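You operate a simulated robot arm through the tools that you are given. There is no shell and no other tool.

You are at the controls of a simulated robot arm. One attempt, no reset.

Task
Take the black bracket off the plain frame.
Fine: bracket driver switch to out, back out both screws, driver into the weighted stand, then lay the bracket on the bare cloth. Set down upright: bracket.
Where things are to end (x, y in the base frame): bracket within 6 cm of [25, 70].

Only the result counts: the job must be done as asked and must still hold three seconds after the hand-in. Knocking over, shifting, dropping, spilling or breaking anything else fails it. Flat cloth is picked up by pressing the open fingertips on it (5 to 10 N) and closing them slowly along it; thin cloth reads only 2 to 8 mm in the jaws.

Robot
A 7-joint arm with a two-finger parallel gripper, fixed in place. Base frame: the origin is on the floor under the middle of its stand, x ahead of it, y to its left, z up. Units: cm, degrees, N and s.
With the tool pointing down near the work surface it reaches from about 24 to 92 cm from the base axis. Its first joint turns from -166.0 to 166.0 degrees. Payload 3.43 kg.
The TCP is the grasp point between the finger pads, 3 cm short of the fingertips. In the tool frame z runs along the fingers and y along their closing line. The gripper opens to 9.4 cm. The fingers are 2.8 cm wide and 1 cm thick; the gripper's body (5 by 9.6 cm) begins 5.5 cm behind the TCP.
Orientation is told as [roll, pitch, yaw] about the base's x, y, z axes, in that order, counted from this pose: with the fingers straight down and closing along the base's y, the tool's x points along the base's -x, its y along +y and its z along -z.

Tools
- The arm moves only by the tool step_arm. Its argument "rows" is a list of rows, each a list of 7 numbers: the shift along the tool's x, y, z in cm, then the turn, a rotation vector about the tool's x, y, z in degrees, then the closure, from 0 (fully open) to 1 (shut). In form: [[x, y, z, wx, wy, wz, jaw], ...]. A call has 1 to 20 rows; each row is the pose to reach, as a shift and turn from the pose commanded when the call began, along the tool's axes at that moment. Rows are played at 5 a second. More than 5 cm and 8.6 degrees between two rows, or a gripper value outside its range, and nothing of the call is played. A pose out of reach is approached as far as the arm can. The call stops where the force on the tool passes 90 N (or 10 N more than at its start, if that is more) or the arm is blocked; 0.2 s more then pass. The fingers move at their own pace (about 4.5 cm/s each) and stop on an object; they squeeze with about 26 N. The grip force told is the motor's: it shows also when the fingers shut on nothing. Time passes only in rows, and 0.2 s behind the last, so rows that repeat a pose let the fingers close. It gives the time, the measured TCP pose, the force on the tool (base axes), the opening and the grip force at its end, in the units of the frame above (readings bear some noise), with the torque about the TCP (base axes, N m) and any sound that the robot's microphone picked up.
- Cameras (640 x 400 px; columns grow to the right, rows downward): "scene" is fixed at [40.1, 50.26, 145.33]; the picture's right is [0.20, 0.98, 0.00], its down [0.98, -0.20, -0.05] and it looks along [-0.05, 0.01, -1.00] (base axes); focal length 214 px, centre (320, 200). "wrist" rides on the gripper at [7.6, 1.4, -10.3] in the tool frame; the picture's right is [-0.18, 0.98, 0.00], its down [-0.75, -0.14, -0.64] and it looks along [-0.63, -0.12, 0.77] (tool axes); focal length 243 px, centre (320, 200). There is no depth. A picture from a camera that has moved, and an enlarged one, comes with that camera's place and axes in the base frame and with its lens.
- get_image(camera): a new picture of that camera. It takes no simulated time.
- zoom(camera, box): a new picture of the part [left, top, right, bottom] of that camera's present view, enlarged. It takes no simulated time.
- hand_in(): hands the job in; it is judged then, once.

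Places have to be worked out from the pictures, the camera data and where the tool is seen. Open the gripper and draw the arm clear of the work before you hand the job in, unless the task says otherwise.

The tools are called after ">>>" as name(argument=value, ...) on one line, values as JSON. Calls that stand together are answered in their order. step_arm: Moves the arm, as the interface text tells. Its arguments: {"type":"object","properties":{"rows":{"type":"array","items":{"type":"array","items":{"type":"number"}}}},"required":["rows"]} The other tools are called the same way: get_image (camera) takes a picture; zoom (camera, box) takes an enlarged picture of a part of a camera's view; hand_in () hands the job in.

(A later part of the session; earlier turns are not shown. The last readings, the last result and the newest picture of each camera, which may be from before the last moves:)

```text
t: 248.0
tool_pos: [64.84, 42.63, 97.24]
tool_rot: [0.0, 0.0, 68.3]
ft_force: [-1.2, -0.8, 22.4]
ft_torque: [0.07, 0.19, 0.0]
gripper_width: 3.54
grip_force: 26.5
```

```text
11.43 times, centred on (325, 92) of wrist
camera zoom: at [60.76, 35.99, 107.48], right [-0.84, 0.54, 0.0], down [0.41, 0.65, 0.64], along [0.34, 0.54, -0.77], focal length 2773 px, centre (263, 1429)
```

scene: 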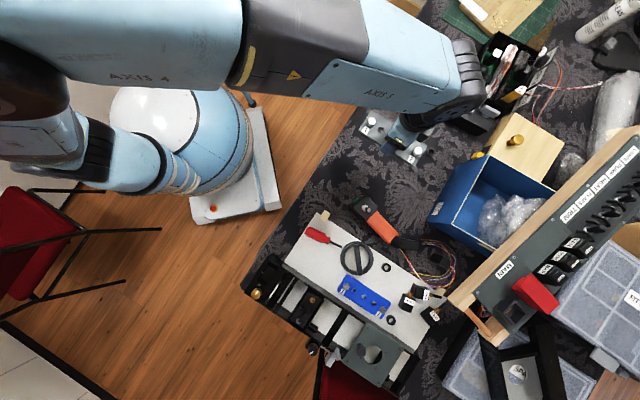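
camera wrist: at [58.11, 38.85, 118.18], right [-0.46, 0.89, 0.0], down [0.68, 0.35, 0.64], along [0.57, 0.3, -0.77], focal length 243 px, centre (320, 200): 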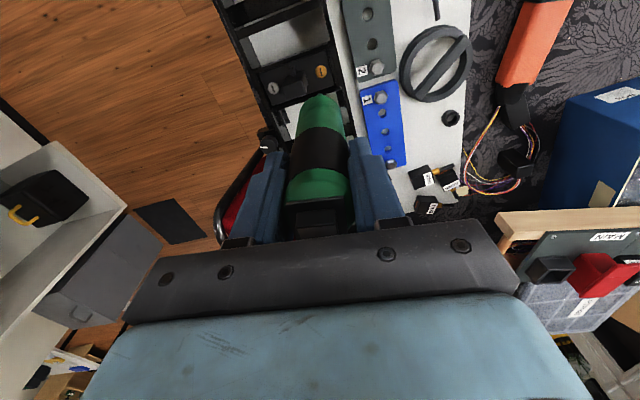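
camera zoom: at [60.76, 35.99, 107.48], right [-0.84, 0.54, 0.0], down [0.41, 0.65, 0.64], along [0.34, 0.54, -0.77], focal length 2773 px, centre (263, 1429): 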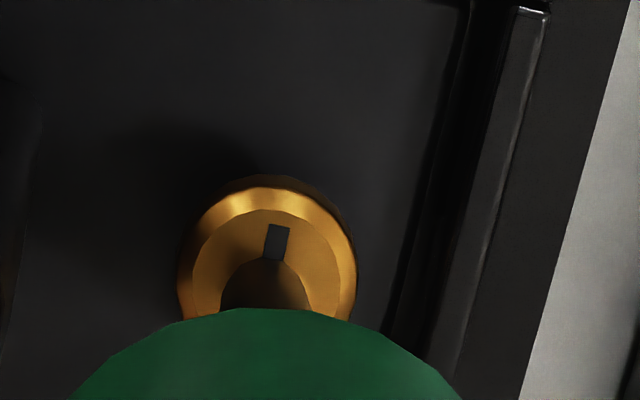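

The brass screw doesn't follow either. I'll carry the driver back toward the stand, and take high-zoom pictures of the rack and board with the arm out of the way.

>>> step_arm(rows=[[0, 0, -1, 0, 0, 6, 1], [0, 0, -4, 0, 0, 12, 1], [0, 0, -8, 0, 0, 18, 1], [0, 0, -11, 0, 0, 24, 1], [0, 0, -11, 0, 0, 30, 1]])

>>> step_arm(rows=[[1, 4, 0, 0, 0, 0, 1], [2, 8.1, 0, 0, 0, 0, 1], [3, 12.2, 0, 0, 0, 0, 1], [4, 16.3, 0, 0, 0, 0, 1], [5, 20.4, 0, 0, 0, 0, 1], [6, 24.5, 0, 0, 0, 0, 1], [7, 28.6, 0, 0, 0, 0, 1], [8, 32.7, 0, 0, 0, 0, 1], [9, 36.8, 0, 0, 0, 0, 1], [10, 40.9, 0, 0, 0, 0, 1], [11, 45, 0, 0, 0, 0, 1], [12, 49.1, 0, 0, 0, 0, 1], [13, 53.2, 0, 0, 0, 0, 1], [14, 57.3, 0, 0, 0, 0, 1], [15, 61.4, 0, 0, 0, 0, 1], [15.7, 65.3, 0, 0, 0, 0, 1], [16.2, 68.5, 0, 0, 0, 0, 1]])

>>> zoom(camera="scene", box=[240, 245, 310, 305])

>>> zoom(camera="scene", box=[280, 275, 350, 335])

>>> zoom(camera="scene", box=[300, 310, 390, 390])

>>> zoom(camera="scene", box=[330, 225, 400, 285])

```text
t: 249.2
tool_pos: [65.01, 42.63, 108.09]
tool_rot: [0.1, 0.1, 38.1]
ft_force: [-0.6, 0.3, -2.1]
ft_torque: [0.01, -0.01, -0.01]
gripper_width: 3.52
grip_force: 26.1
```

```text
t: 252.8
tool_pos: [10.05, 86.36, 108.29]
tool_rot: [0.2, 0.0, 38.1]
ft_force: [0.6, 0.7, -2.4]
ft_torque: [0.02, 0.02, 0.02]
gripper_width: 3.54
grip_force: 25.6
```

```text
6.67 times, centred on (275, 275) of scene
camera zoom: at [40.1, 50.26, 145.33], right [0.2, 0.98, 0.0], down [0.98, -0.2, -0.05], along [-0.05, 0.01, -1.0], focal length 1430 px, centre (620, -300)
```

zoom: 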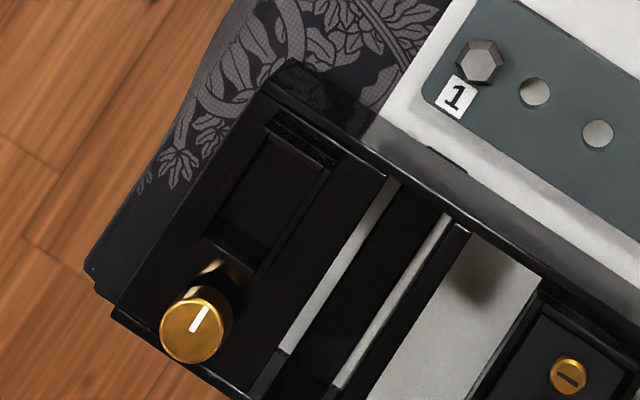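

```text
6.67 times, centred on (315, 305) of scene
camera zoom: at [40.1, 50.26, 145.33], right [0.2, 0.98, 0.0], down [0.98, -0.2, -0.05], along [-0.05, 0.01, -1.0], focal length 1430 px, centre (353, -500)
```

zoom: 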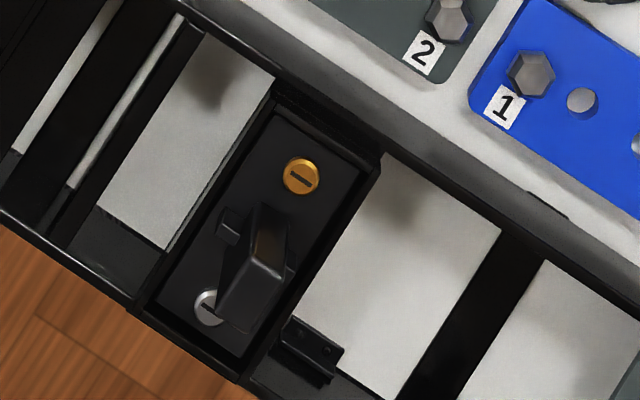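

```text
5.00 times, centred on (345, 350) of scene
camera zoom: at [40.1, 50.26, 145.33], right [0.2, 0.98, 0.0], down [0.98, -0.2, -0.05], along [-0.05, 0.01, -1.0], focal length 1072 px, centre (195, -550)
```

zoom: 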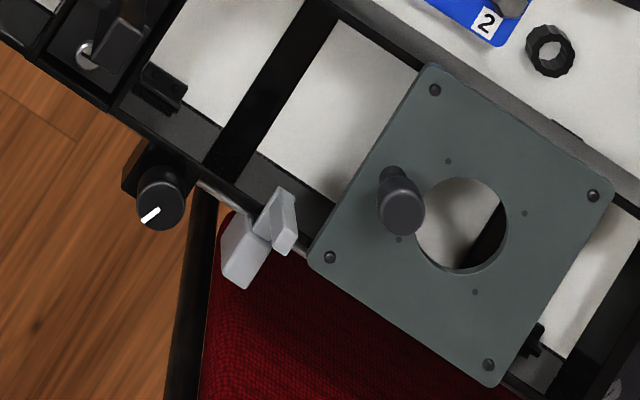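

```text
6.67 times, centred on (365, 255) of scene
camera zoom: at [40.1, 50.26, 145.33], right [0.2, 0.98, 0.0], down [0.98, -0.2, -0.05], along [-0.05, 0.01, -1.0], focal length 1430 px, centre (20, -167)
```

zoom: 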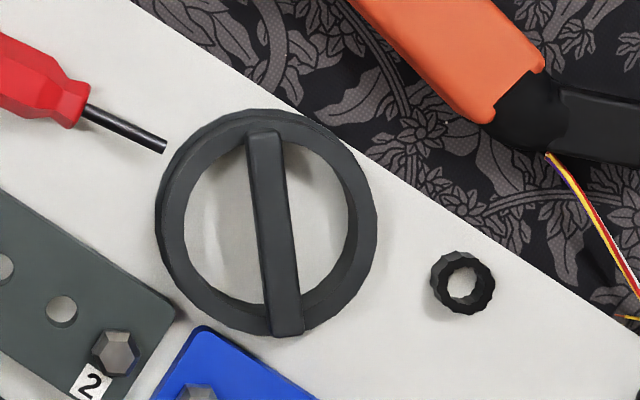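

Thinking it over: the blue plate may be a loose spare with its own captive screws, while the dark plate was fastened and my driver presses may have freed it quickly, before my pictures. To settle this I'll set the driver to the other position and test both candidates, watching the first instant of contact. First back into the stand.

>>> step_arm(rows=[[0.05, 0.05, 3, 0, 0, 0, 1], [0.05, 0.05, 6, 0, 0, 0, 1], [0.05, 0.05, 9, 0, 0, 0, 1], [0.05, 0.05, 12, 0, 0, 0, 1], [0.05, 0.05, 14.5, 0, 0, 0, 1], [0.05, 0.05, 16, 0, 0, 0, 1], [0.05, 0.05, 16.7, 0, 0, 0, 1]])

>>> step_arm(rows=[[0, 0, 0.1, 0, 0, 0, 1], [0, 0, 0.2, 0, 0, 0, 1]])

```text
t: 254.4
tool_pos: [9.73, 86.61, 92.31]
tool_rot: [0.6, -0.4, 38.0]
ft_force: [0.6, -1.2, 58.7]
ft_torque: [0.71, -0.08, 0.05]
gripper_width: 3.51
grip_force: 26.0
```

```text
t: 255.0
tool_pos: [9.78, 86.6, 92.32]
tool_rot: [0.8, -0.5, 38.2]
ft_force: [2.0, 1.3, 72.7]
ft_torque: [1.01, -0.06, 0.0]
gripper_width: 3.52
grip_force: 25.9
```

That's unexpectedly high force, so something's binding in the stand. Backing off at once and looking.

>>> step_arm(rows=[[0, 0, -0.8, 0, 0, 0, 1], [0, 0, -1.5, 0, 0, 0, 1]])

>>> get_image(camera="wrist")

>>> zoom(camera="scene", box=[375, 15, 495, 115])

>>> zoom(camera="wrist", box=[240, 60, 420, 250])

```text
t: 255.6
tool_pos: [9.81, 86.37, 92.4]
tool_rot: [-0.3, 0.2, 38.2]
ft_force: [0.4, -0.2, -2.6]
ft_torque: [-0.01, 0.04, 0.01]
gripper_width: 3.53
grip_force: 26.1
```

```text
taken
camera wrist: at [2.92, 82.82, 102.72], right [-0.46, 0.89, -0.01], down [0.68, 0.36, 0.64], along [0.57, 0.29, -0.77], focal length 243 px, centre (320, 200)
```

wrist: 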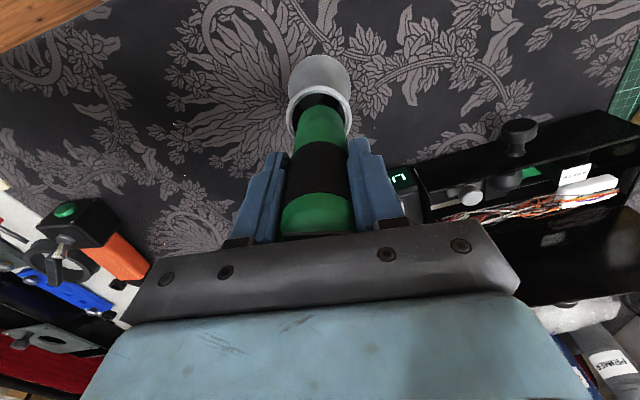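

```text
4.00 times, centred on (435, 65) of scene
camera zoom: at [40.1, 50.26, 145.33], right [0.2, 0.98, 0.0], down [0.98, -0.2, -0.05], along [-0.05, 0.01, -1.0], focal length 858 px, centre (-140, 740)
```

zoom: 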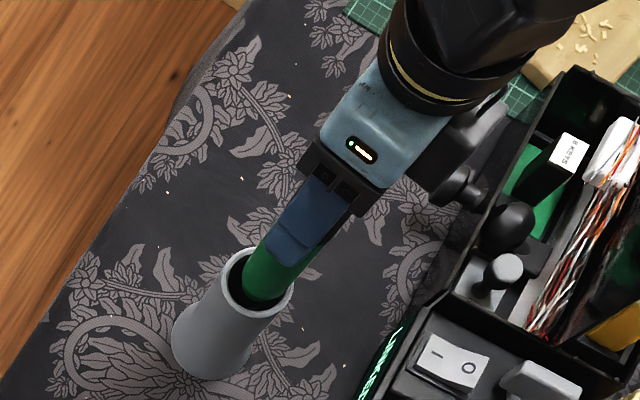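

```text
2.11 times, centred on (330, 155) of wrist
camera zoom: at [2.92, 82.82, 102.72], right [-0.46, 0.89, -0.01], down [0.68, 0.36, 0.64], along [0.57, 0.29, -0.77], focal length 511 px, centre (299, 295)
```

zoom: 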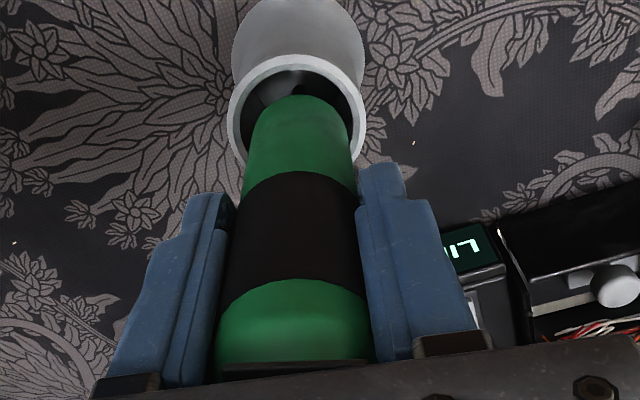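

The bit caught inside the stand off-centre and the driver slid up in the hand until it touched the palm. I'll lift out fully and check the tip position before trying again.

>>> step_arm(rows=[[0, 0, -3, 0, 0, 0, 1], [0, 0, -6, 0, 0, 0, 1], [0, 0, -10, 0, 0, 0, 1], [0, 0, -14, 0, 0, 0, 1]])

>>> zoom(camera="scene", box=[375, 15, 495, 115])

>>> zoom(camera="wrist", box=[260, 20, 400, 130])

```text
t: 256.6
tool_pos: [9.8, 86.46, 106.68]
tool_rot: [-0.1, 0.1, 38.1]
ft_force: [-0.3, 0.0, -3.0]
ft_torque: [-0.06, 0.0, 0.01]
gripper_width: 3.54
grip_force: 26.4
```

```text
4.00 times, centred on (435, 65) of scene
camera zoom: at [40.1, 50.26, 145.33], right [0.2, 0.98, 0.0], down [0.98, -0.2, -0.05], along [-0.05, 0.01, -1.0], focal length 858 px, centre (-140, 740)
```

zoom: 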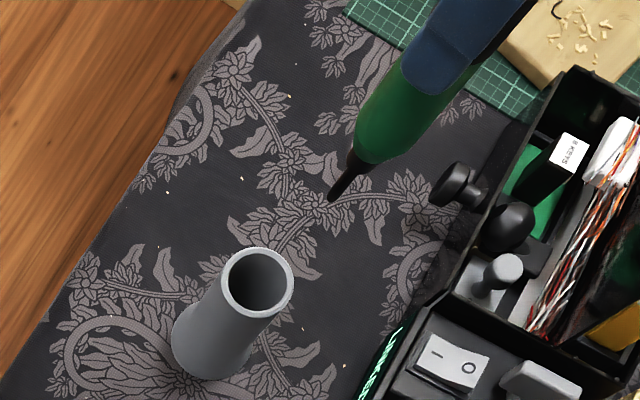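

```text
3.64 times, centred on (330, 75) of wrist
camera zoom: at [2.91, 82.83, 116.93], right [-0.46, 0.89, 0.0], down [0.68, 0.36, 0.64], along [0.57, 0.3, -0.77], focal length 882 px, centre (284, 654)
```

zoom: 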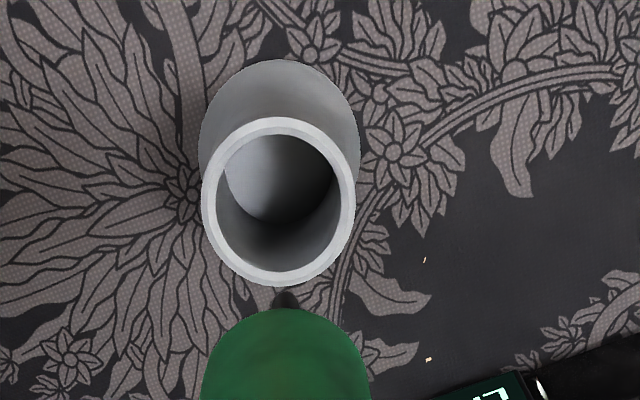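

The stand is unmoved at (9.83, 86.24). The tip was about 0.7 cm off centre, so it missed the central recess. Correcting TCP so the tip is centred, and lowering again.

>>> step_arm(rows=[[0.25, -0.07, 0, 0, 0, 0, 1], [0.49, -0.14, 2, 0, 0, 0, 1], [0.49, -0.14, 5, 0, 0, 0, 1], [0.49, -0.14, 8, 0, 0, 0, 1], [0.49, -0.14, 11, 0, 0, 0, 1], [0.49, -0.14, 13, 0, 0, 0, 1]])

>>> step_arm(rows=[[0, 0, 0.6, 0, 0, 0, 1], [0, 0, 1.2, 0, 0, 0, 1], [0, 0, 1.8, 0, 0, 0, 1], [0, 0, 2.4, 0, 0, 0, 1]])

```text
t: 258.0
tool_pos: [9.56, 86.01, 93.74]
tool_rot: [0.0, -0.1, 38.2]
ft_force: [0.6, -0.6, -2.2]
ft_torque: [0.02, 0.03, 0.0]
gripper_width: 3.51
grip_force: 26.0
```

```text
t: 259.0
tool_pos: [9.56, 86.12, 91.42]
tool_rot: [-0.1, 0.0, 38.2]
ft_force: [-0.6, -0.4, -2.8]
ft_torque: [-0.02, -0.01, 0.0]
gripper_width: 3.53
grip_force: 26.0
```

>>> step_arm(rows=[[0, 0, 0.3, 0, 0, 0, 1], [0, 0, 0.6, 0, 0, 0, 1], [0, 0, 0.8, 0, 0, 0, 1]])

>>> step_arm(rows=[[0, 0, 0.15, 0, 0, 0, 1], [0, 0, 0.3, 0, 0, 0, 1]])

```text
t: 259.8
tool_pos: [9.55, 86.05, 90.54]
tool_rot: [-0.1, 0.0, 38.1]
ft_force: [0.4, 0.2, -2.7]
ft_torque: [0.0, 0.03, 0.05]
gripper_width: 3.5
grip_force: 25.9
```

```text
t: 260.4
tool_pos: [9.5, 85.96, 90.32]
tool_rot: [0.0, 0.1, 38.1]
ft_force: [0.3, 1.2, -2.3]
ft_torque: [0.02, -0.01, 0.02]
gripper_width: 3.51
grip_force: 26.2
```

>>> step_arm(rows=[[0, 0, 0.12, 0, 0, 0, 1], [0, 0, 0.25, 0, 0, 0, 1]])

```text
t: 261.0
tool_pos: [9.55, 86.12, 90.07]
tool_rot: [0.0, -0.1, 38.1]
ft_force: [0.4, 0.0, -2.6]
ft_torque: [0.03, 0.03, -0.01]
gripper_width: 3.51
grip_force: 26.8
```

>>> step_arm(rows=[[0, 0, 0.12, 0, 0, 0, 1], [0, 0, 0.25, 0, 0, 0, 1]])

```text
t: 261.6
tool_pos: [9.52, 86.02, 90.09]
tool_rot: [0.1, -0.1, 38.0]
ft_force: [0.2, -5.3, 17.0]
ft_torque: [-0.76, -0.09, 0.01]
gripper_width: 3.49
grip_force: 25.9
```

Seated in the recess. Releasing and checking the switch.

>>> step_arm(rows=[[0, 0, -0.05, 0, 0, 0, 0.9], [0, 0, -0.05, 0, 0, 0, 0.55], [0, 0, -0.05, 0, 0, 0, 0.3], [0, 0, -0.05, 0, 0, 0, 0], [0, 0, -0.05, 0, 0, 0, 0], [0, 0, -0.05, 0, 0, 0, 0], [0, 0, -3, 0, 0, 0, 0], [0, 0, -6, 0, 0, 0, 0], [0, 0, -9, 0, 0, 0, 0], [0, 0, -12, 0, 0, 0, 0], [0, 0, -15.5, 0, 0, 0, 0]])

>>> zoom(camera="wrist", box=[260, 40, 380, 160])

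>>> zoom(camera="scene", box=[428, 45, 452, 65])

>>> zoom(camera="scene", box=[385, 45, 465, 115])

```text
t: 264.0
tool_pos: [9.43, 86.11, 105.38]
tool_rot: [-0.1, 0.1, 38.1]
ft_force: [0.6, 0.9, -1.2]
ft_torque: [-0.01, 0.0, 0.03]
gripper_width: 9.39
grip_force: 0.1
```

```text
3.33 times, centred on (320, 100) of wrist
camera zoom: at [2.67, 82.5, 115.56], right [-0.46, 0.89, 0.0], down [0.68, 0.36, 0.64], along [0.57, 0.3, -0.77], focal length 809 px, centre (320, 533)
```

zoom: 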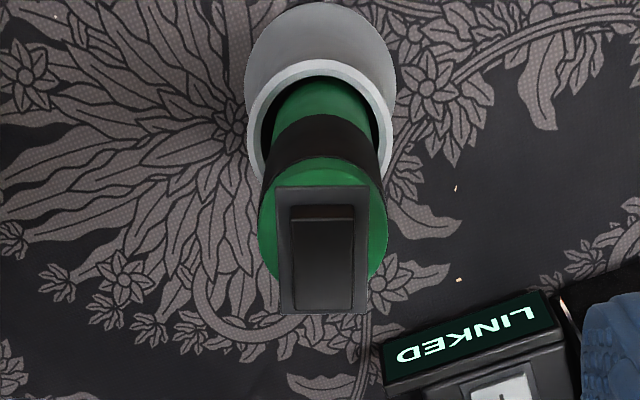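

```text
16.00 times, centred on (440, 55) of scene
camera zoom: at [40.1, 50.26, 145.33], right [0.2, 0.98, 0.0], down [0.98, -0.2, -0.05], along [-0.05, 0.01, -1.0], focal length 3432 px, centre (-1600, 2520)
```

zoom: 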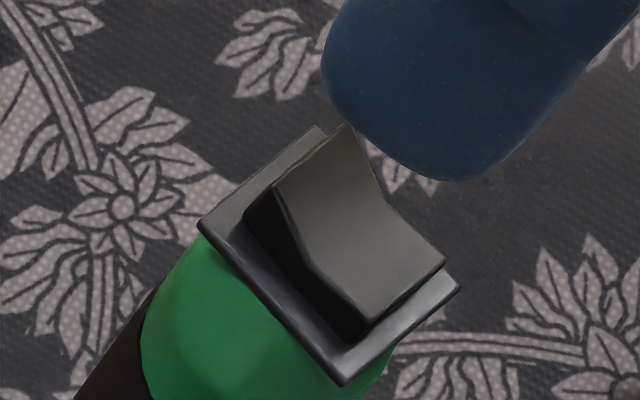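

```text
5.71 times, centred on (425, 80) of scene
camera zoom: at [40.1, 50.26, 145.33], right [0.2, 0.98, 0.0], down [0.98, -0.2, -0.05], along [-0.05, 0.01, -1.0], focal length 1226 px, centre (-280, 886)
```

zoom: 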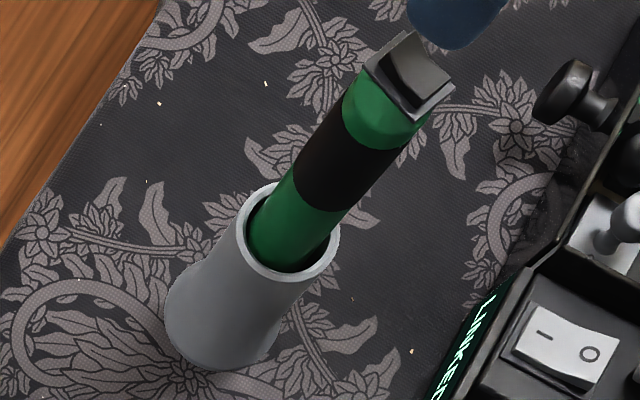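

The switch is still in the flipped position and the stand is fine. Now pressing the near end to set the other position for the test.

>>> step_arm(rows=[[0.5, 0.1, 0, 0, 0, 0, 1], [1, 0.2, 0, 0, 0, 0, 1], [1.46, 0.26, 0, 0, 0, 0, 1], [1.46, 0.26, 0, 0, 0, 0, 1], [1.46, 0.26, 0, 0, 0, 0, 1], [1.46, 0.26, 1, 0, 0, 0, 1], [1.46, 0.26, 3, 0, 0, 0, 1], [1.46, 0.26, 5, 0, 0, 0, 1], [1.46, 0.26, 6.3, 0, 0, 0, 1]])

>>> step_arm(rows=[[0, 0, 0.3, 0, 0, 0, 1], [0, 0, 0.6, 0, 0, 0, 1], [0, 0, 0.8, 0, 0, 0, 1]])

>>> zoom(camera="scene", box=[428, 45, 452, 65])

```text
t: 266.0
tool_pos: [8.16, 85.21, 98.98]
tool_rot: [0.0, 0.1, 38.2]
ft_force: [-0.4, -0.1, 0.4]
ft_torque: [0.0, 0.02, 0.03]
gripper_width: 0.01
grip_force: 26.1
```

```text
t: 266.8
tool_pos: [8.23, 85.27, 98.38]
tool_rot: [0.1, 0.0, 38.0]
ft_force: [0.1, 0.4, 10.1]
ft_torque: [0.04, -0.1, 0.0]
gripper_width: 0.0
grip_force: 26.1
```

```text
16.00 times, centred on (440, 55) of scene
camera zoom: at [40.1, 50.26, 145.33], right [0.2, 0.98, 0.0], down [0.98, -0.2, -0.05], along [-0.05, 0.01, -1.0], focal length 3432 px, centre (-1600, 2520)
```

zoom: 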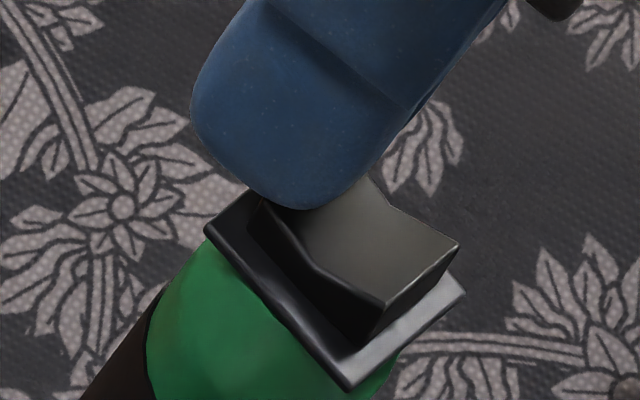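

>>> step_arm(rows=[[0, 0, 0.12, 0, 0, 0, 1], [0, 0, 0.2, 0, 0, 0, 1]])

>>> step_arm(rows=[[0, 0, -1, 0, 0, 0, 1], [0, 0, -4, 0, 0, 0, 1], [0, 0, -7.2, 0, 0, 0, 1], [-0.7, -0.1, -7.2, 0, 0, 0, 0], [-1.46, -0.26, -7.2, 0, 0, 0, 0], [-1.46, -0.26, -7.2, 0, 0, 0, 0], [-1.46, -0.26, -7.2, 0, 0, 0, 0], [-1.46, -0.26, -7.2, 0, 0, 0, 0]])

>>> zoom(camera="scene", box=[428, 45, 452, 65])

>>> zoom(camera="wrist", box=[260, 40, 380, 160])

```text
t: 267.4
tool_pos: [8.15, 85.24, 98.38]
tool_rot: [0.2, 0.0, 38.1]
ft_force: [-1.4, -0.4, 32.4]
ft_torque: [0.21, -0.36, -0.01]
gripper_width: 0.0
grip_force: 25.6
```

```text
t: 269.2
tool_pos: [9.6, 86.06, 105.32]
tool_rot: [-0.1, 0.0, 38.0]
ft_force: [0.0, 0.8, -0.4]
ft_torque: [-0.01, -0.03, 0.0]
gripper_width: 9.36
grip_force: 0.1
```

```text
16.00 times, centred on (440, 55) of scene
camera zoom: at [40.1, 50.26, 145.33], right [0.2, 0.98, 0.0], down [0.98, -0.2, -0.05], along [-0.05, 0.01, -1.0], focal length 3432 px, centre (-1600, 2520)
```

zoom: 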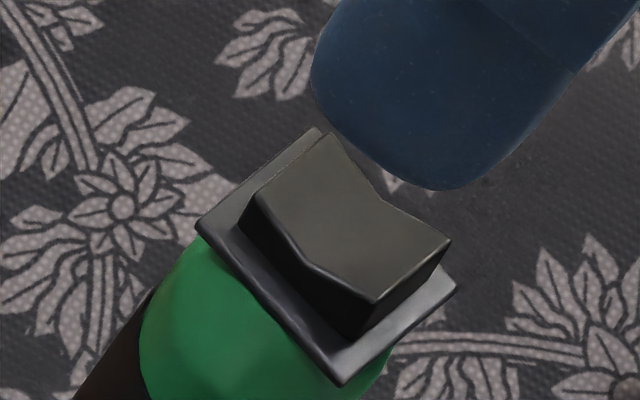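

```text
3.33 times, centred on (320, 100) of wrist
camera zoom: at [2.67, 82.43, 115.43], right [-0.46, 0.89, 0.0], down [0.68, 0.35, 0.64], along [0.57, 0.3, -0.77], focal length 809 px, centre (320, 533)
```

zoom: 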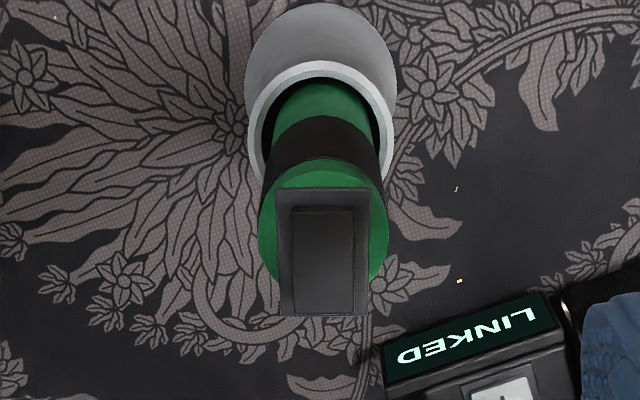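

Switch now in its original position. Regripping and carrying the driver to screw 1 of the dark plate.

>>> step_arm(rows=[[-0.28, 0.1, 3, 0, 0, 0, 0], [-0.28, 0.1, 6, 0, 0, 0, 0], [-0.28, 0.1, 9, 0, 0, 0, 0], [-0.28, 0.1, 12, 0, 0, 0, 0], [-0.28, 0.1, 13.6, 0, 0, 0, 0], [-0.28, 0.1, 13.6, 0, 0, 0, 0.3], [-0.28, 0.1, 13.6, 0, 0, 0, 0.45], [-0.28, 0.1, 13.6, 0, 0, 0, 0.55], [-0.28, 0.1, 13.6, 0, 0, 0, 0.62], [-0.28, 0.1, 13.6, 0, 0, 0, 0.7], [-0.28, 0.1, 13.6, 0, 0, 0, 0.85], [-0.28, 0.1, 13.6, 0, 0, 0, 1], [-0.28, 0.1, 13.6, 0, 0, 0, 1]])

>>> step_arm(rows=[[0, 0, -0.5, 0, 0, 0, 1], [0, 0, -2, 0, 0, 0, 1], [0, 0, -4.5, 0, 0, 0, 1], [0, 0, -8, 0, 0, 0, 1], [0, 0, -12, 0, 0, 0, 1], [0, 0, -16.5, 0, 0, 0, 1]])

>>> step_arm(rows=[[-0.3, -3, 0, 0, 0, 0, 1], [-0.7, -7, 0, 0, 0, 0, 1], [-1.1, -11.2, 0, 0, 0, 0, 1], [-1.5, -15.4, 0, 0, 0, 0, 1], [-1.9, -19.6, 0, 0, 0, 0, 1], [-2.3, -23.8, 0, 0, 0, 0, 1], [-2.7, -28, 0, 0, 0, 0, 1], [-3.1, -32.2, 0, 0, 0, 0, 1], [-3.5, -36.4, 0, 0, 0, 0, 1], [-3.9, -40.6, 0, 0, 0, 0, 1], [-4.3, -44.8, 0, 0, 0, 0, 1], [-4.7, -49, 0, 0, 0, 0, 1], [-5, -53.2, 0, 0, 0, 0, 1], [-5.2, -57, 0, 0, 0, 0, 1], [-5.4, -60, 0, 0, 0, 0, 1], [-5.4, -62, 0, 0, 0, 0, 1]])

>>> get_image(camera="wrist")

```text
t: 272.0
tool_pos: [9.67, 86.3, 91.5]
tool_rot: [0.0, 0.0, 38.1]
ft_force: [0.1, -0.1, 0.3]
ft_torque: [-0.09, -0.08, 0.0]
gripper_width: 3.52
grip_force: 26.0
```

```text
t: 273.4
tool_pos: [9.74, 86.34, 108.06]
tool_rot: [-0.2, 0.0, 38.1]
ft_force: [-0.3, 0.4, -3.6]
ft_torque: [-0.03, -0.02, -0.04]
gripper_width: 3.52
grip_force: 26.0
```

```text
t: 276.8
tool_pos: [52.28, 41.01, 108.05]
tool_rot: [0.0, 0.0, 38.2]
ft_force: [0.7, 0.6, -2.8]
ft_torque: [0.01, -0.02, -0.01]
gripper_width: 3.51
grip_force: 26.7
```

```text
taken
camera wrist: at [45.36, 37.32, 118.28], right [-0.46, 0.89, 0.0], down [0.68, 0.36, 0.64], along [0.57, 0.3, -0.77], focal length 243 px, centre (320, 200)
```

wrist: 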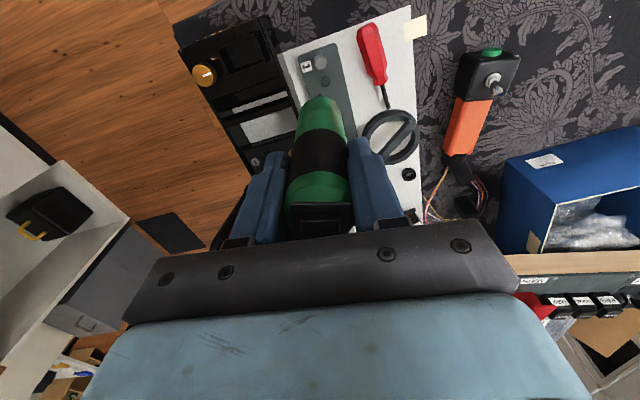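

>>> step_arm(rows=[[0.1, -0.03, 3, 0, 0, 0, 1], [0.2, -0.06, 6, 0, 0, 0, 1], [0.2, -0.06, 9, 0, 0, 0, 1], [0.2, -0.06, 12, 0, 0, 0, 1], [0.2, -0.06, 13.6, 0, 0, 0, 1]])

>>> zoom(camera="wrist", box=[290, 65, 360, 115])

```text
t: 278.0
tool_pos: [52.02, 40.79, 94.51]
tool_rot: [-0.2, 0.0, 38.1]
ft_force: [0.2, 0.9, -2.0]
ft_torque: [-0.02, 0.02, -0.02]
gripper_width: 3.52
grip_force: 26.1
```

```text
8.00 times, centred on (325, 90) of wrist
camera zoom: at [45.2, 37.14, 104.71], right [-0.46, 0.89, 0.0], down [0.68, 0.35, 0.64], along [0.57, 0.3, -0.77], focal length 1941 px, centre (280, 1080)
```

zoom: 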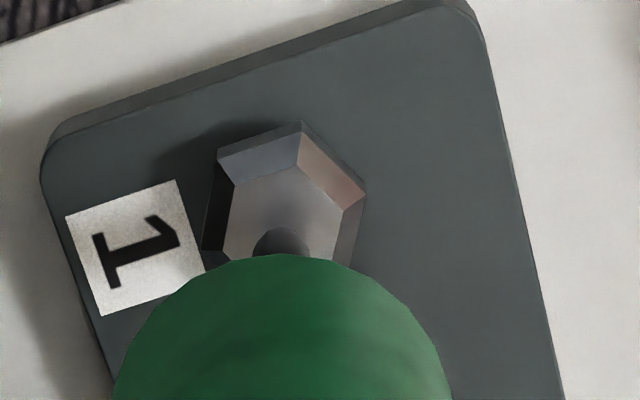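

Well aligned. Approaching contact in single small steps so I can catch the first instant.

>>> step_arm(rows=[[0, 0, 0.5, 0, 0, 0, 1], [0, 0, 1, 0, 0, 0, 1]])

>>> step_arm(rows=[[0, 0, 0.15, 0, 0, 0, 1]])

>>> zoom(camera="wrist", box=[290, 65, 360, 115])

>>> step_arm(rows=[[0, 0, 0.15, 0, 0, 0, 1]])

>>> zoom(camera="wrist", box=[290, 65, 360, 115])

>>> step_arm(rows=[[0, 0, 0.15, 0, 0, 0, 1]])

>>> zoom(camera="wrist", box=[290, 65, 360, 115])

```text
t: 278.6
tool_pos: [52.22, 40.66, 93.51]
tool_rot: [0.0, 0.0, 38.1]
ft_force: [0.0, -0.5, -2.1]
ft_torque: [-0.06, 0.02, 0.05]
gripper_width: 3.51
grip_force: 25.3
```

```text
t: 279.0
tool_pos: [52.06, 40.82, 93.37]
tool_rot: [0.0, 0.0, 38.1]
ft_force: [0.6, -0.6, -2.4]
ft_torque: [-0.03, -0.04, -0.01]
gripper_width: 3.49
grip_force: 26.5
```

```text
8.00 times, centred on (325, 90) of wrist
camera zoom: at [45.22, 37.11, 103.57], right [-0.46, 0.89, 0.0], down [0.68, 0.35, 0.64], along [0.57, 0.3, -0.77], focal length 1941 px, centre (280, 1080)
```

zoom: 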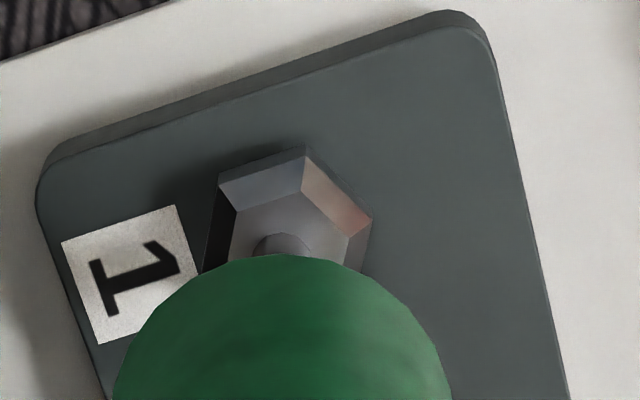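

```text
t: 279.4
tool_pos: [52.03, 40.66, 93.25]
tool_rot: [0.0, 0.0, 38.1]
ft_force: [-0.9, -1.0, 4.0]
ft_torque: [-0.18, 0.1, 0.07]
gripper_width: 3.52
grip_force: 25.7
```

```text
8.00 times, centred on (325, 90) of wrist
camera zoom: at [45.21, 37.1, 103.43], right [-0.46, 0.89, 0.0], down [0.68, 0.35, 0.64], along [0.57, 0.3, -0.77], focal length 1941 px, centre (280, 1080)
```

zoom: 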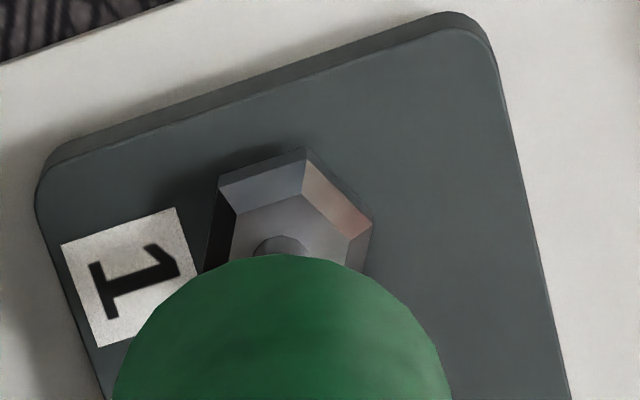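

```text
t: 279.8
tool_pos: [52.09, 40.81, 93.14]
tool_rot: [-0.1, -0.1, 38.1]
ft_force: [-1.0, -1.9, 22.9]
ft_torque: [-0.23, 0.05, 0.07]
gripper_width: 3.52
grip_force: 25.5
```

```text
8.00 times, centred on (325, 90) of wrist
camera zoom: at [45.22, 37.1, 103.37], right [-0.46, 0.89, 0.0], down [0.68, 0.35, 0.64], along [0.57, 0.3, -0.77], focal length 1941 px, centre (280, 1080)
```

zoom: 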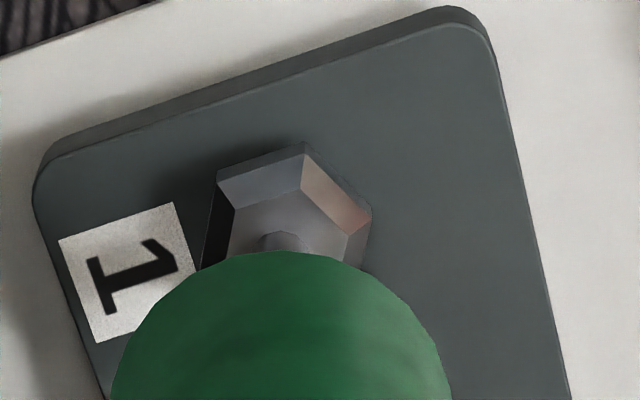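

No motion at first contact either. I'll hold 3 s in this state, then nudge the plate sideways with the bit to see if it has become fixed.

>>> step_arm(rows=[[0, 0, 0, 0, 0, 0, 1], [0, 0, 0, 0, 0, 0, 1], [0, 0, 0, 0, 0, 0, 1], [0, 0, 0, 0, 0, 0, 1], [0, 0, 0, 0, 0, 0, 1], [0, 0, 0.03, 0, 0, 0, 1], [0, 0, 0.03, 0, 0, 0, 1], [0, 0, 0.03, 0, 0, 0, 1], [0, 0, 0.03, 0, 0, 0, 1], [0, 0, 0.03, 0, 0, 0, 1], [0, 0, 0.03, 0, 0, 0, 1], [0, 0, 0.03, 0, 0, 0, 1], [0, 0, 0.03, 0, 0, 0, 1], [0, 0, 0.03, 0, 0, 0, 1], [0, 0, 0.03, 0, 0, 0, 1]])

>>> step_arm(rows=[[0, 0, -0.5, 0, 0, 0, 1], [0, 0, -1.2, 0, 0, 0, 1], [0.8, 0, -1.2, 0, 0, 0, 1], [1.6, 0, -1.2, 0, 0, 0, 1], [1.75, 0, -0.6, 0, 0, 0, 1], [1.75, 0, 0, 0, 0, 0, 1], [1.75, 0, 0.35, 0, 0, 0, 1]])

>>> zoom(camera="wrist", box=[270, 55, 370, 125])

```text
t: 283.0
tool_pos: [52.04, 40.8, 93.07]
tool_rot: [0.0, 0.1, 38.2]
ft_force: [-0.5, -0.9, 19.6]
ft_torque: [-0.1, 0.15, 0.02]
gripper_width: 3.51
grip_force: 26.0
```

```text
t: 284.6
tool_pos: [50.78, 39.63, 92.52]
tool_rot: [0.0, 0.1, 38.2]
ft_force: [0.4, 0.7, -2.1]
ft_torque: [-0.04, 0.01, -0.01]
gripper_width: 3.47
grip_force: 26.5
```

```text
5.71 times, centred on (320, 90) of wrist
camera zoom: at [43.89, 36.0, 102.85], right [-0.46, 0.89, 0.0], down [0.68, 0.35, 0.64], along [0.57, 0.3, -0.77], focal length 1386 px, centre (320, 829)
```

zoom: 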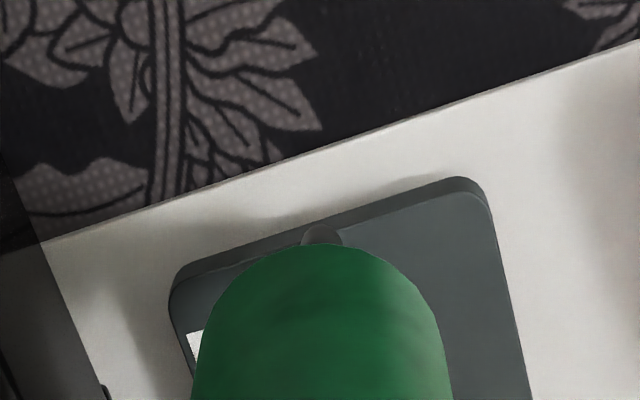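

The bit tip is beside the head, just above the plate. Pushing gently outward in small steps.

>>> step_arm(rows=[[-0.15, 0, 0, 0, 0, 0, 1], [-0.3, 0, 0, 0, 0, 0, 1]])

>>> step_arm(rows=[[-0.1, 0, 0, 0, 0, 0, 1], [-0.2, 0, 0, 0, 0, 0, 1]])

>>> step_arm(rows=[[-0.1, 0, 0, 0, 0, 0, 1], [-0.2, 0, 0, 0, 0, 0, 1]])

>>> zoom(camera="wrist", box=[270, 55, 370, 125])

>>> zoom(camera="scene", box=[285, 240, 345, 290])

```text
t: 285.2
tool_pos: [50.91, 39.81, 92.61]
tool_rot: [0.0, 0.1, 38.2]
ft_force: [-0.4, -0.3, -3.1]
ft_torque: [0.0, 0.0, -0.01]
gripper_width: 3.48
grip_force: 26.1
```

```text
t: 285.8
tool_pos: [51.14, 40.06, 92.81]
tool_rot: [0.1, 0.0, 38.1]
ft_force: [-1.3, -0.4, -1.9]
ft_torque: [-0.06, 0.03, 0.0]
gripper_width: 3.43
grip_force: 26.0
```

```text
t: 286.4
tool_pos: [51.21, 40.18, 92.69]
tool_rot: [0.0, 0.0, 38.2]
ft_force: [0.1, -1.2, -2.9]
ft_torque: [-0.07, 0.06, 0.02]
gripper_width: 3.47
grip_force: 25.4
```

```text
5.71 times, centred on (320, 90) of wrist
camera zoom: at [44.44, 36.45, 102.9], right [-0.46, 0.89, 0.0], down [0.68, 0.35, 0.64], along [0.57, 0.3, -0.77], focal length 1386 px, centre (320, 829)
```

zoom: 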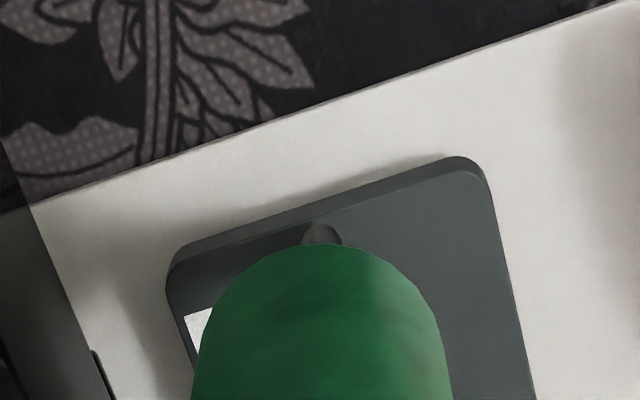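

```text
8.00 times, centred on (315, 265) of scene
camera zoom: at [40.1, 50.26, 145.33], right [0.2, 0.98, 0.0], down [0.98, -0.2, -0.05], along [-0.05, 0.01, -1.0], focal length 1716 px, centre (360, -320)
```

zoom: 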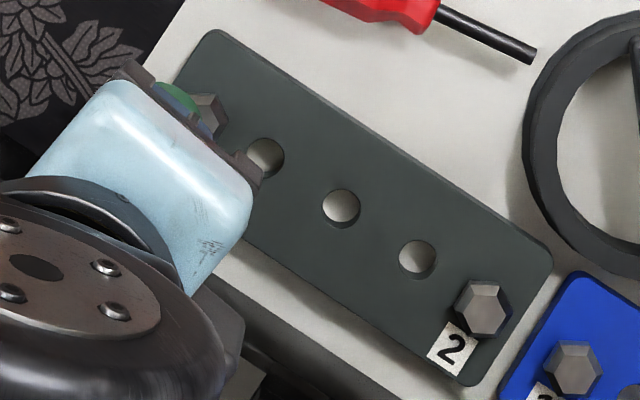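

The plate slides at about 1 N even after this press, so these screws aren't functional and the plate is just loose. I'll push it back the 0.4 cm from the other side of the head, then try the brass screw in this switch state.

>>> step_arm(rows=[[0.4, 0, -0.5, 0, 0, 0, 1], [0.4, 0, -1.8, 0, 0, 0, 1], [-1, 0, -1.8, 0, 0, 0, 1], [-2.2, 0, -1.8, 0, 0, 0, 1], [-3.1, 0, -1.5, 0, 0, 0, 1], [-3.1, 0, -0.6, 0, 0, 0, 1], [-3.1, 0, 0, 0, 0, 0, 1]])

>>> zoom(camera="wrist", box=[270, 35, 370, 125])

>>> zoom(camera="scene", box=[285, 240, 345, 290])

```text
t: 288.0
tool_pos: [53.64, 42.0, 92.58]
tool_rot: [0.0, 0.0, 38.1]
ft_force: [-1.0, -0.6, -2.8]
ft_torque: [0.0, -0.02, 0.0]
gripper_width: 3.46
grip_force: 26.8
```

```text
4.44 times, centred on (320, 80) of wrist
camera zoom: at [46.86, 38.39, 102.84], right [-0.46, 0.89, 0.0], down [0.68, 0.35, 0.64], along [0.57, 0.3, -0.77], focal length 1078 px, centre (320, 733)
```

zoom: 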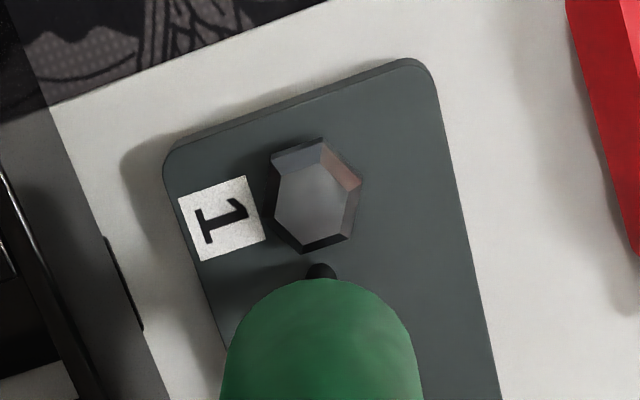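

```text
8.00 times, centred on (315, 265) of scene
camera zoom: at [40.1, 50.26, 145.33], right [0.2, 0.98, 0.0], down [0.98, -0.2, -0.05], along [-0.05, 0.01, -1.0], focal length 1716 px, centre (360, -320)
```

zoom: 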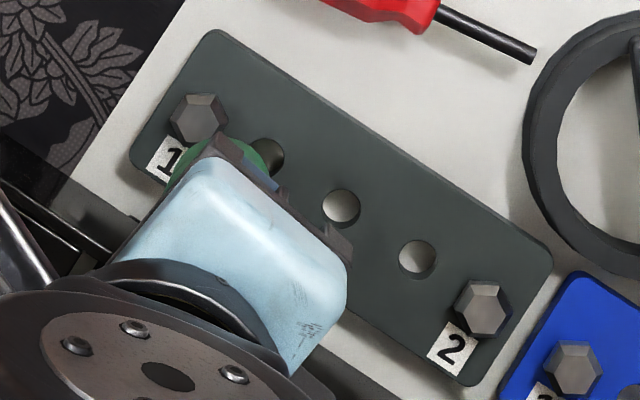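

>>> step_arm(rows=[[0.15, 0, 0, 0, 0, 0, 1], [0.3, 0, 0, 0, 0, 0, 1], [0.45, 0, 0, 0, 0, 0, 1]])

>>> zoom(camera="scene", box=[285, 240, 345, 290])

>>> step_arm(rows=[[0.1, 0, 0, 0, 0, 0, 1], [0.2, 0, 0, 0, 0, 0, 1]])

>>> zoom(camera="scene", box=[285, 240, 345, 290])

```text
t: 288.8
tool_pos: [53.45, 41.67, 92.56]
tool_rot: [0.0, 0.1, 38.2]
ft_force: [-0.2, 0.1, -2.7]
ft_torque: [-0.01, -0.02, -0.02]
gripper_width: 3.47
grip_force: 26.3
```

```text
8.00 times, centred on (315, 265) of scene
camera zoom: at [40.1, 50.26, 145.33], right [0.2, 0.98, 0.0], down [0.98, -0.2, -0.05], along [-0.05, 0.01, -1.0], focal length 1716 px, centre (360, -320)
```

zoom: 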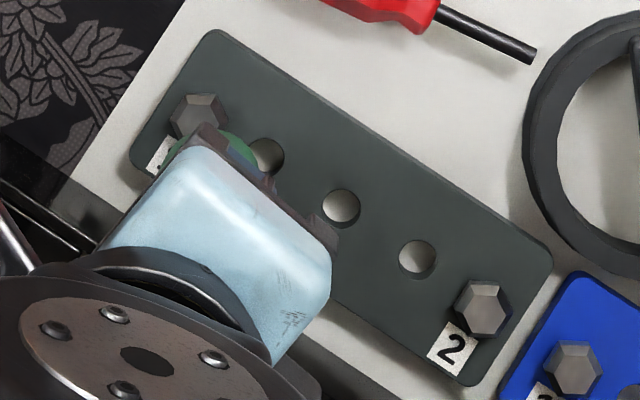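

```text
t: 289.4
tool_pos: [53.21, 41.66, 92.68]
tool_rot: [0.0, -0.1, 38.0]
ft_force: [-0.1, 0.6, -2.7]
ft_torque: [0.05, -0.05, 0.02]
gripper_width: 3.49
grip_force: 26.3
```

```text
8.00 times, centred on (315, 265) of scene
camera zoom: at [40.1, 50.26, 145.33], right [0.2, 0.98, 0.0], down [0.98, -0.2, -0.05], along [-0.05, 0.01, -1.0], focal length 1716 px, centre (360, -320)
```

zoom: 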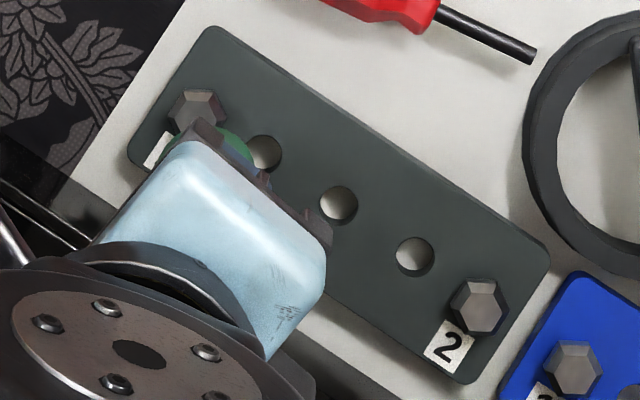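

>>> step_arm(rows=[[0.1, 0, 0, 0, 0, 0, 1], [0.2, 0, 0, 0, 0, 0, 1], [0.27, 0, 0, 0, 0, 0, 1]])

>>> zoom(camera="scene", box=[285, 240, 345, 290])

```text
t: 290.2
tool_pos: [53.04, 41.35, 92.64]
tool_rot: [0.0, 0.0, 38.0]
ft_force: [-0.2, 0.6, -2.0]
ft_torque: [-0.01, -0.02, -0.01]
gripper_width: 3.48
grip_force: 26.3
```

```text
8.00 times, centred on (315, 265) of scene
camera zoom: at [40.1, 50.26, 145.33], right [0.2, 0.98, 0.0], down [0.98, -0.2, -0.05], along [-0.05, 0.01, -1.0], focal length 1716 px, centre (360, -320)
```

zoom: 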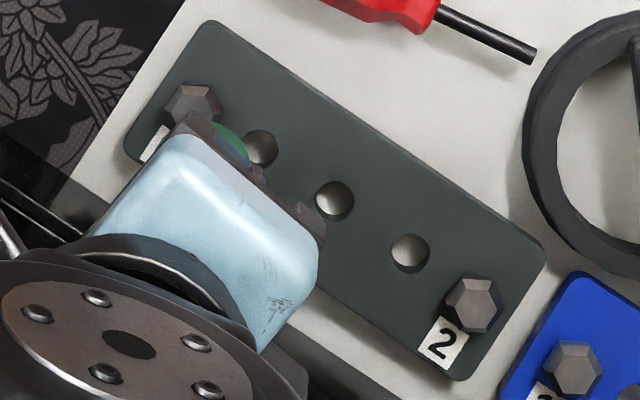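

The plate is back within about 0.15 cm. Lifting and moving to the brass screw with this switch state.

>>> step_arm(rows=[[-0.3, 0, -1, 0, 0, 0, 1], [-0.3, 0, -4, 0, 0, 0, 1], [-0.3, 0, -8, 0, 0, 0, 1], [-1.5, -0.8, -11, 0, 0, 0, 1], [-4.5, -2.8, -12, 0, 0, 0, 1], [-7.5, -4.8, -12, 0, 0, 0, 1], [-10.1, -6.4, -12, 0, 0, 0, 1]])

>>> zoom(camera="wrist", box=[260, 30, 400, 130])

>>> zoom(camera="scene", box=[285, 240, 345, 290])

```text
t: 291.8
tool_pos: [64.93, 42.66, 104.58]
tool_rot: [-0.1, -0.1, 38.2]
ft_force: [-0.6, 0.2, -1.6]
ft_torque: [0.03, -0.03, 0.01]
gripper_width: 3.48
grip_force: 25.8
```

```text
4.00 times, centred on (330, 80) of wrist
camera zoom: at [58.02, 38.97, 114.87], right [-0.46, 0.89, 0.0], down [0.68, 0.35, 0.64], along [0.57, 0.3, -0.77], focal length 970 px, centre (280, 680)
```

zoom: 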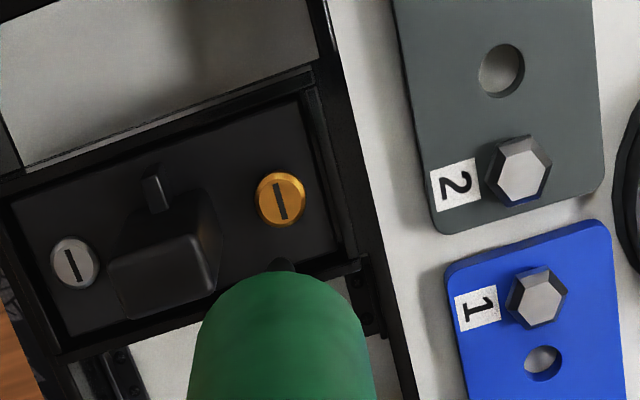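

```text
8.00 times, centred on (315, 265) of scene
camera zoom: at [40.1, 50.26, 145.33], right [0.2, 0.98, 0.0], down [0.98, -0.2, -0.05], along [-0.05, 0.01, -1.0], focal length 1716 px, centre (360, -320)
```

zoom: 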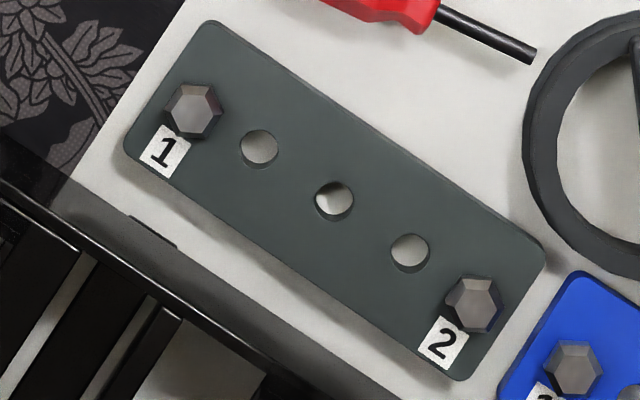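

Plate position fine. Descending onto the brass screw in this switch state.

>>> step_arm(rows=[[0, -0.1, 2.5, 0, 0, 0, 1], [0, -0.17, 5, 0, 0, 0, 1], [0, -0.17, 6.5, 0, 0, 0, 1], [0, -0.17, 7, 0, 0, 0, 1]])

>>> zoom(camera="wrist", box=[300, 75, 350, 110])

>>> step_arm(rows=[[0, 0, 0.2, 0, 0, 0, 1], [0, 0, 0.4, 0, 0, 0, 1]])

>>> step_arm(rows=[[0, 0, 0.1, 0, 0, 0, 1], [0, 0, 0.2, 0, 0, 0, 1], [0, 0, 0.3, 0, 0, 0, 1]])

>>> zoom(camera="wrist", box=[300, 75, 350, 110])

>>> zoom(camera="scene", box=[300, 290, 320, 306])

```text
t: 292.8
tool_pos: [65.01, 42.42, 97.85]
tool_rot: [-0.1, -0.2, 38.2]
ft_force: [1.5, 1.1, 23.7]
ft_torque: [0.12, -0.29, 0.03]
gripper_width: 3.42
grip_force: 25.5
```

```text
11.43 times, centred on (325, 92) of wrist
camera zoom: at [58.12, 38.91, 108.0], right [-0.46, 0.89, 0.0], down [0.68, 0.35, 0.64], along [0.57, 0.3, -0.76], focal length 2773 px, centre (263, 1429)
```

zoom: 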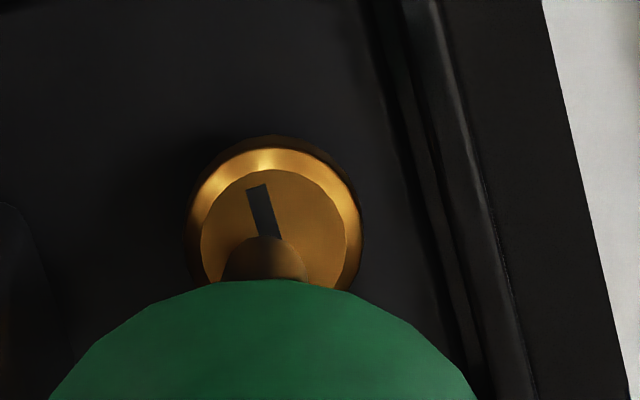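

```text
t: 293.4
tool_pos: [64.98, 42.44, 97.27]
tool_rot: [0.0, 0.0, 38.2]
ft_force: [0.3, 0.2, 21.2]
ft_torque: [0.11, -0.15, 0.0]
gripper_width: 3.45
grip_force: 26.3
```

```text
t: 294.2
tool_pos: [64.96, 42.5, 96.94]
tool_rot: [0.0, 0.1, 38.3]
ft_force: [-0.5, 1.1, 18.2]
ft_torque: [0.21, -0.05, -0.01]
gripper_width: 3.42
grip_force: 25.9
```

```text
11.43 times, centred on (325, 92) of wrist
camera zoom: at [58.09, 38.85, 107.19], right [-0.46, 0.89, 0.0], down [0.68, 0.35, 0.64], along [0.57, 0.3, -0.77], focal length 2773 px, centre (263, 1429)
```

zoom: 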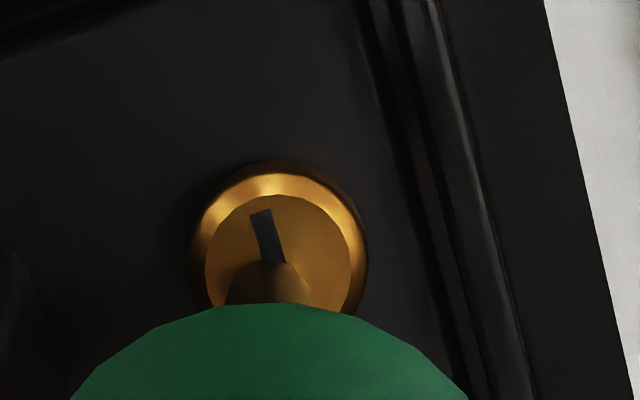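

```text
16.00 times, centred on (310, 298) of scene
camera zoom: at [40.1, 50.26, 145.33], right [0.2, 0.98, 0.0], down [0.98, -0.2, -0.05], along [-0.05, 0.01, -1.0], focal length 3432 px, centre (480, -1368)
```

zoom: 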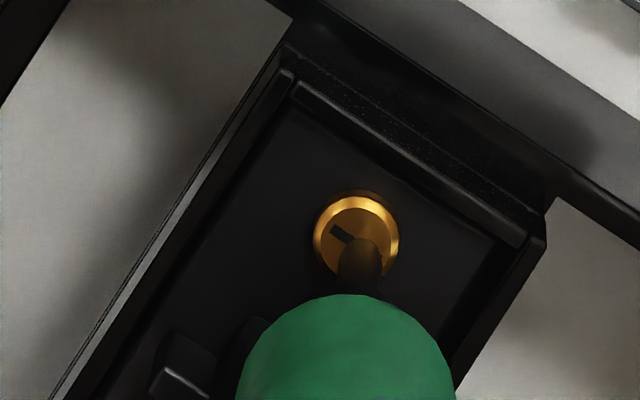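

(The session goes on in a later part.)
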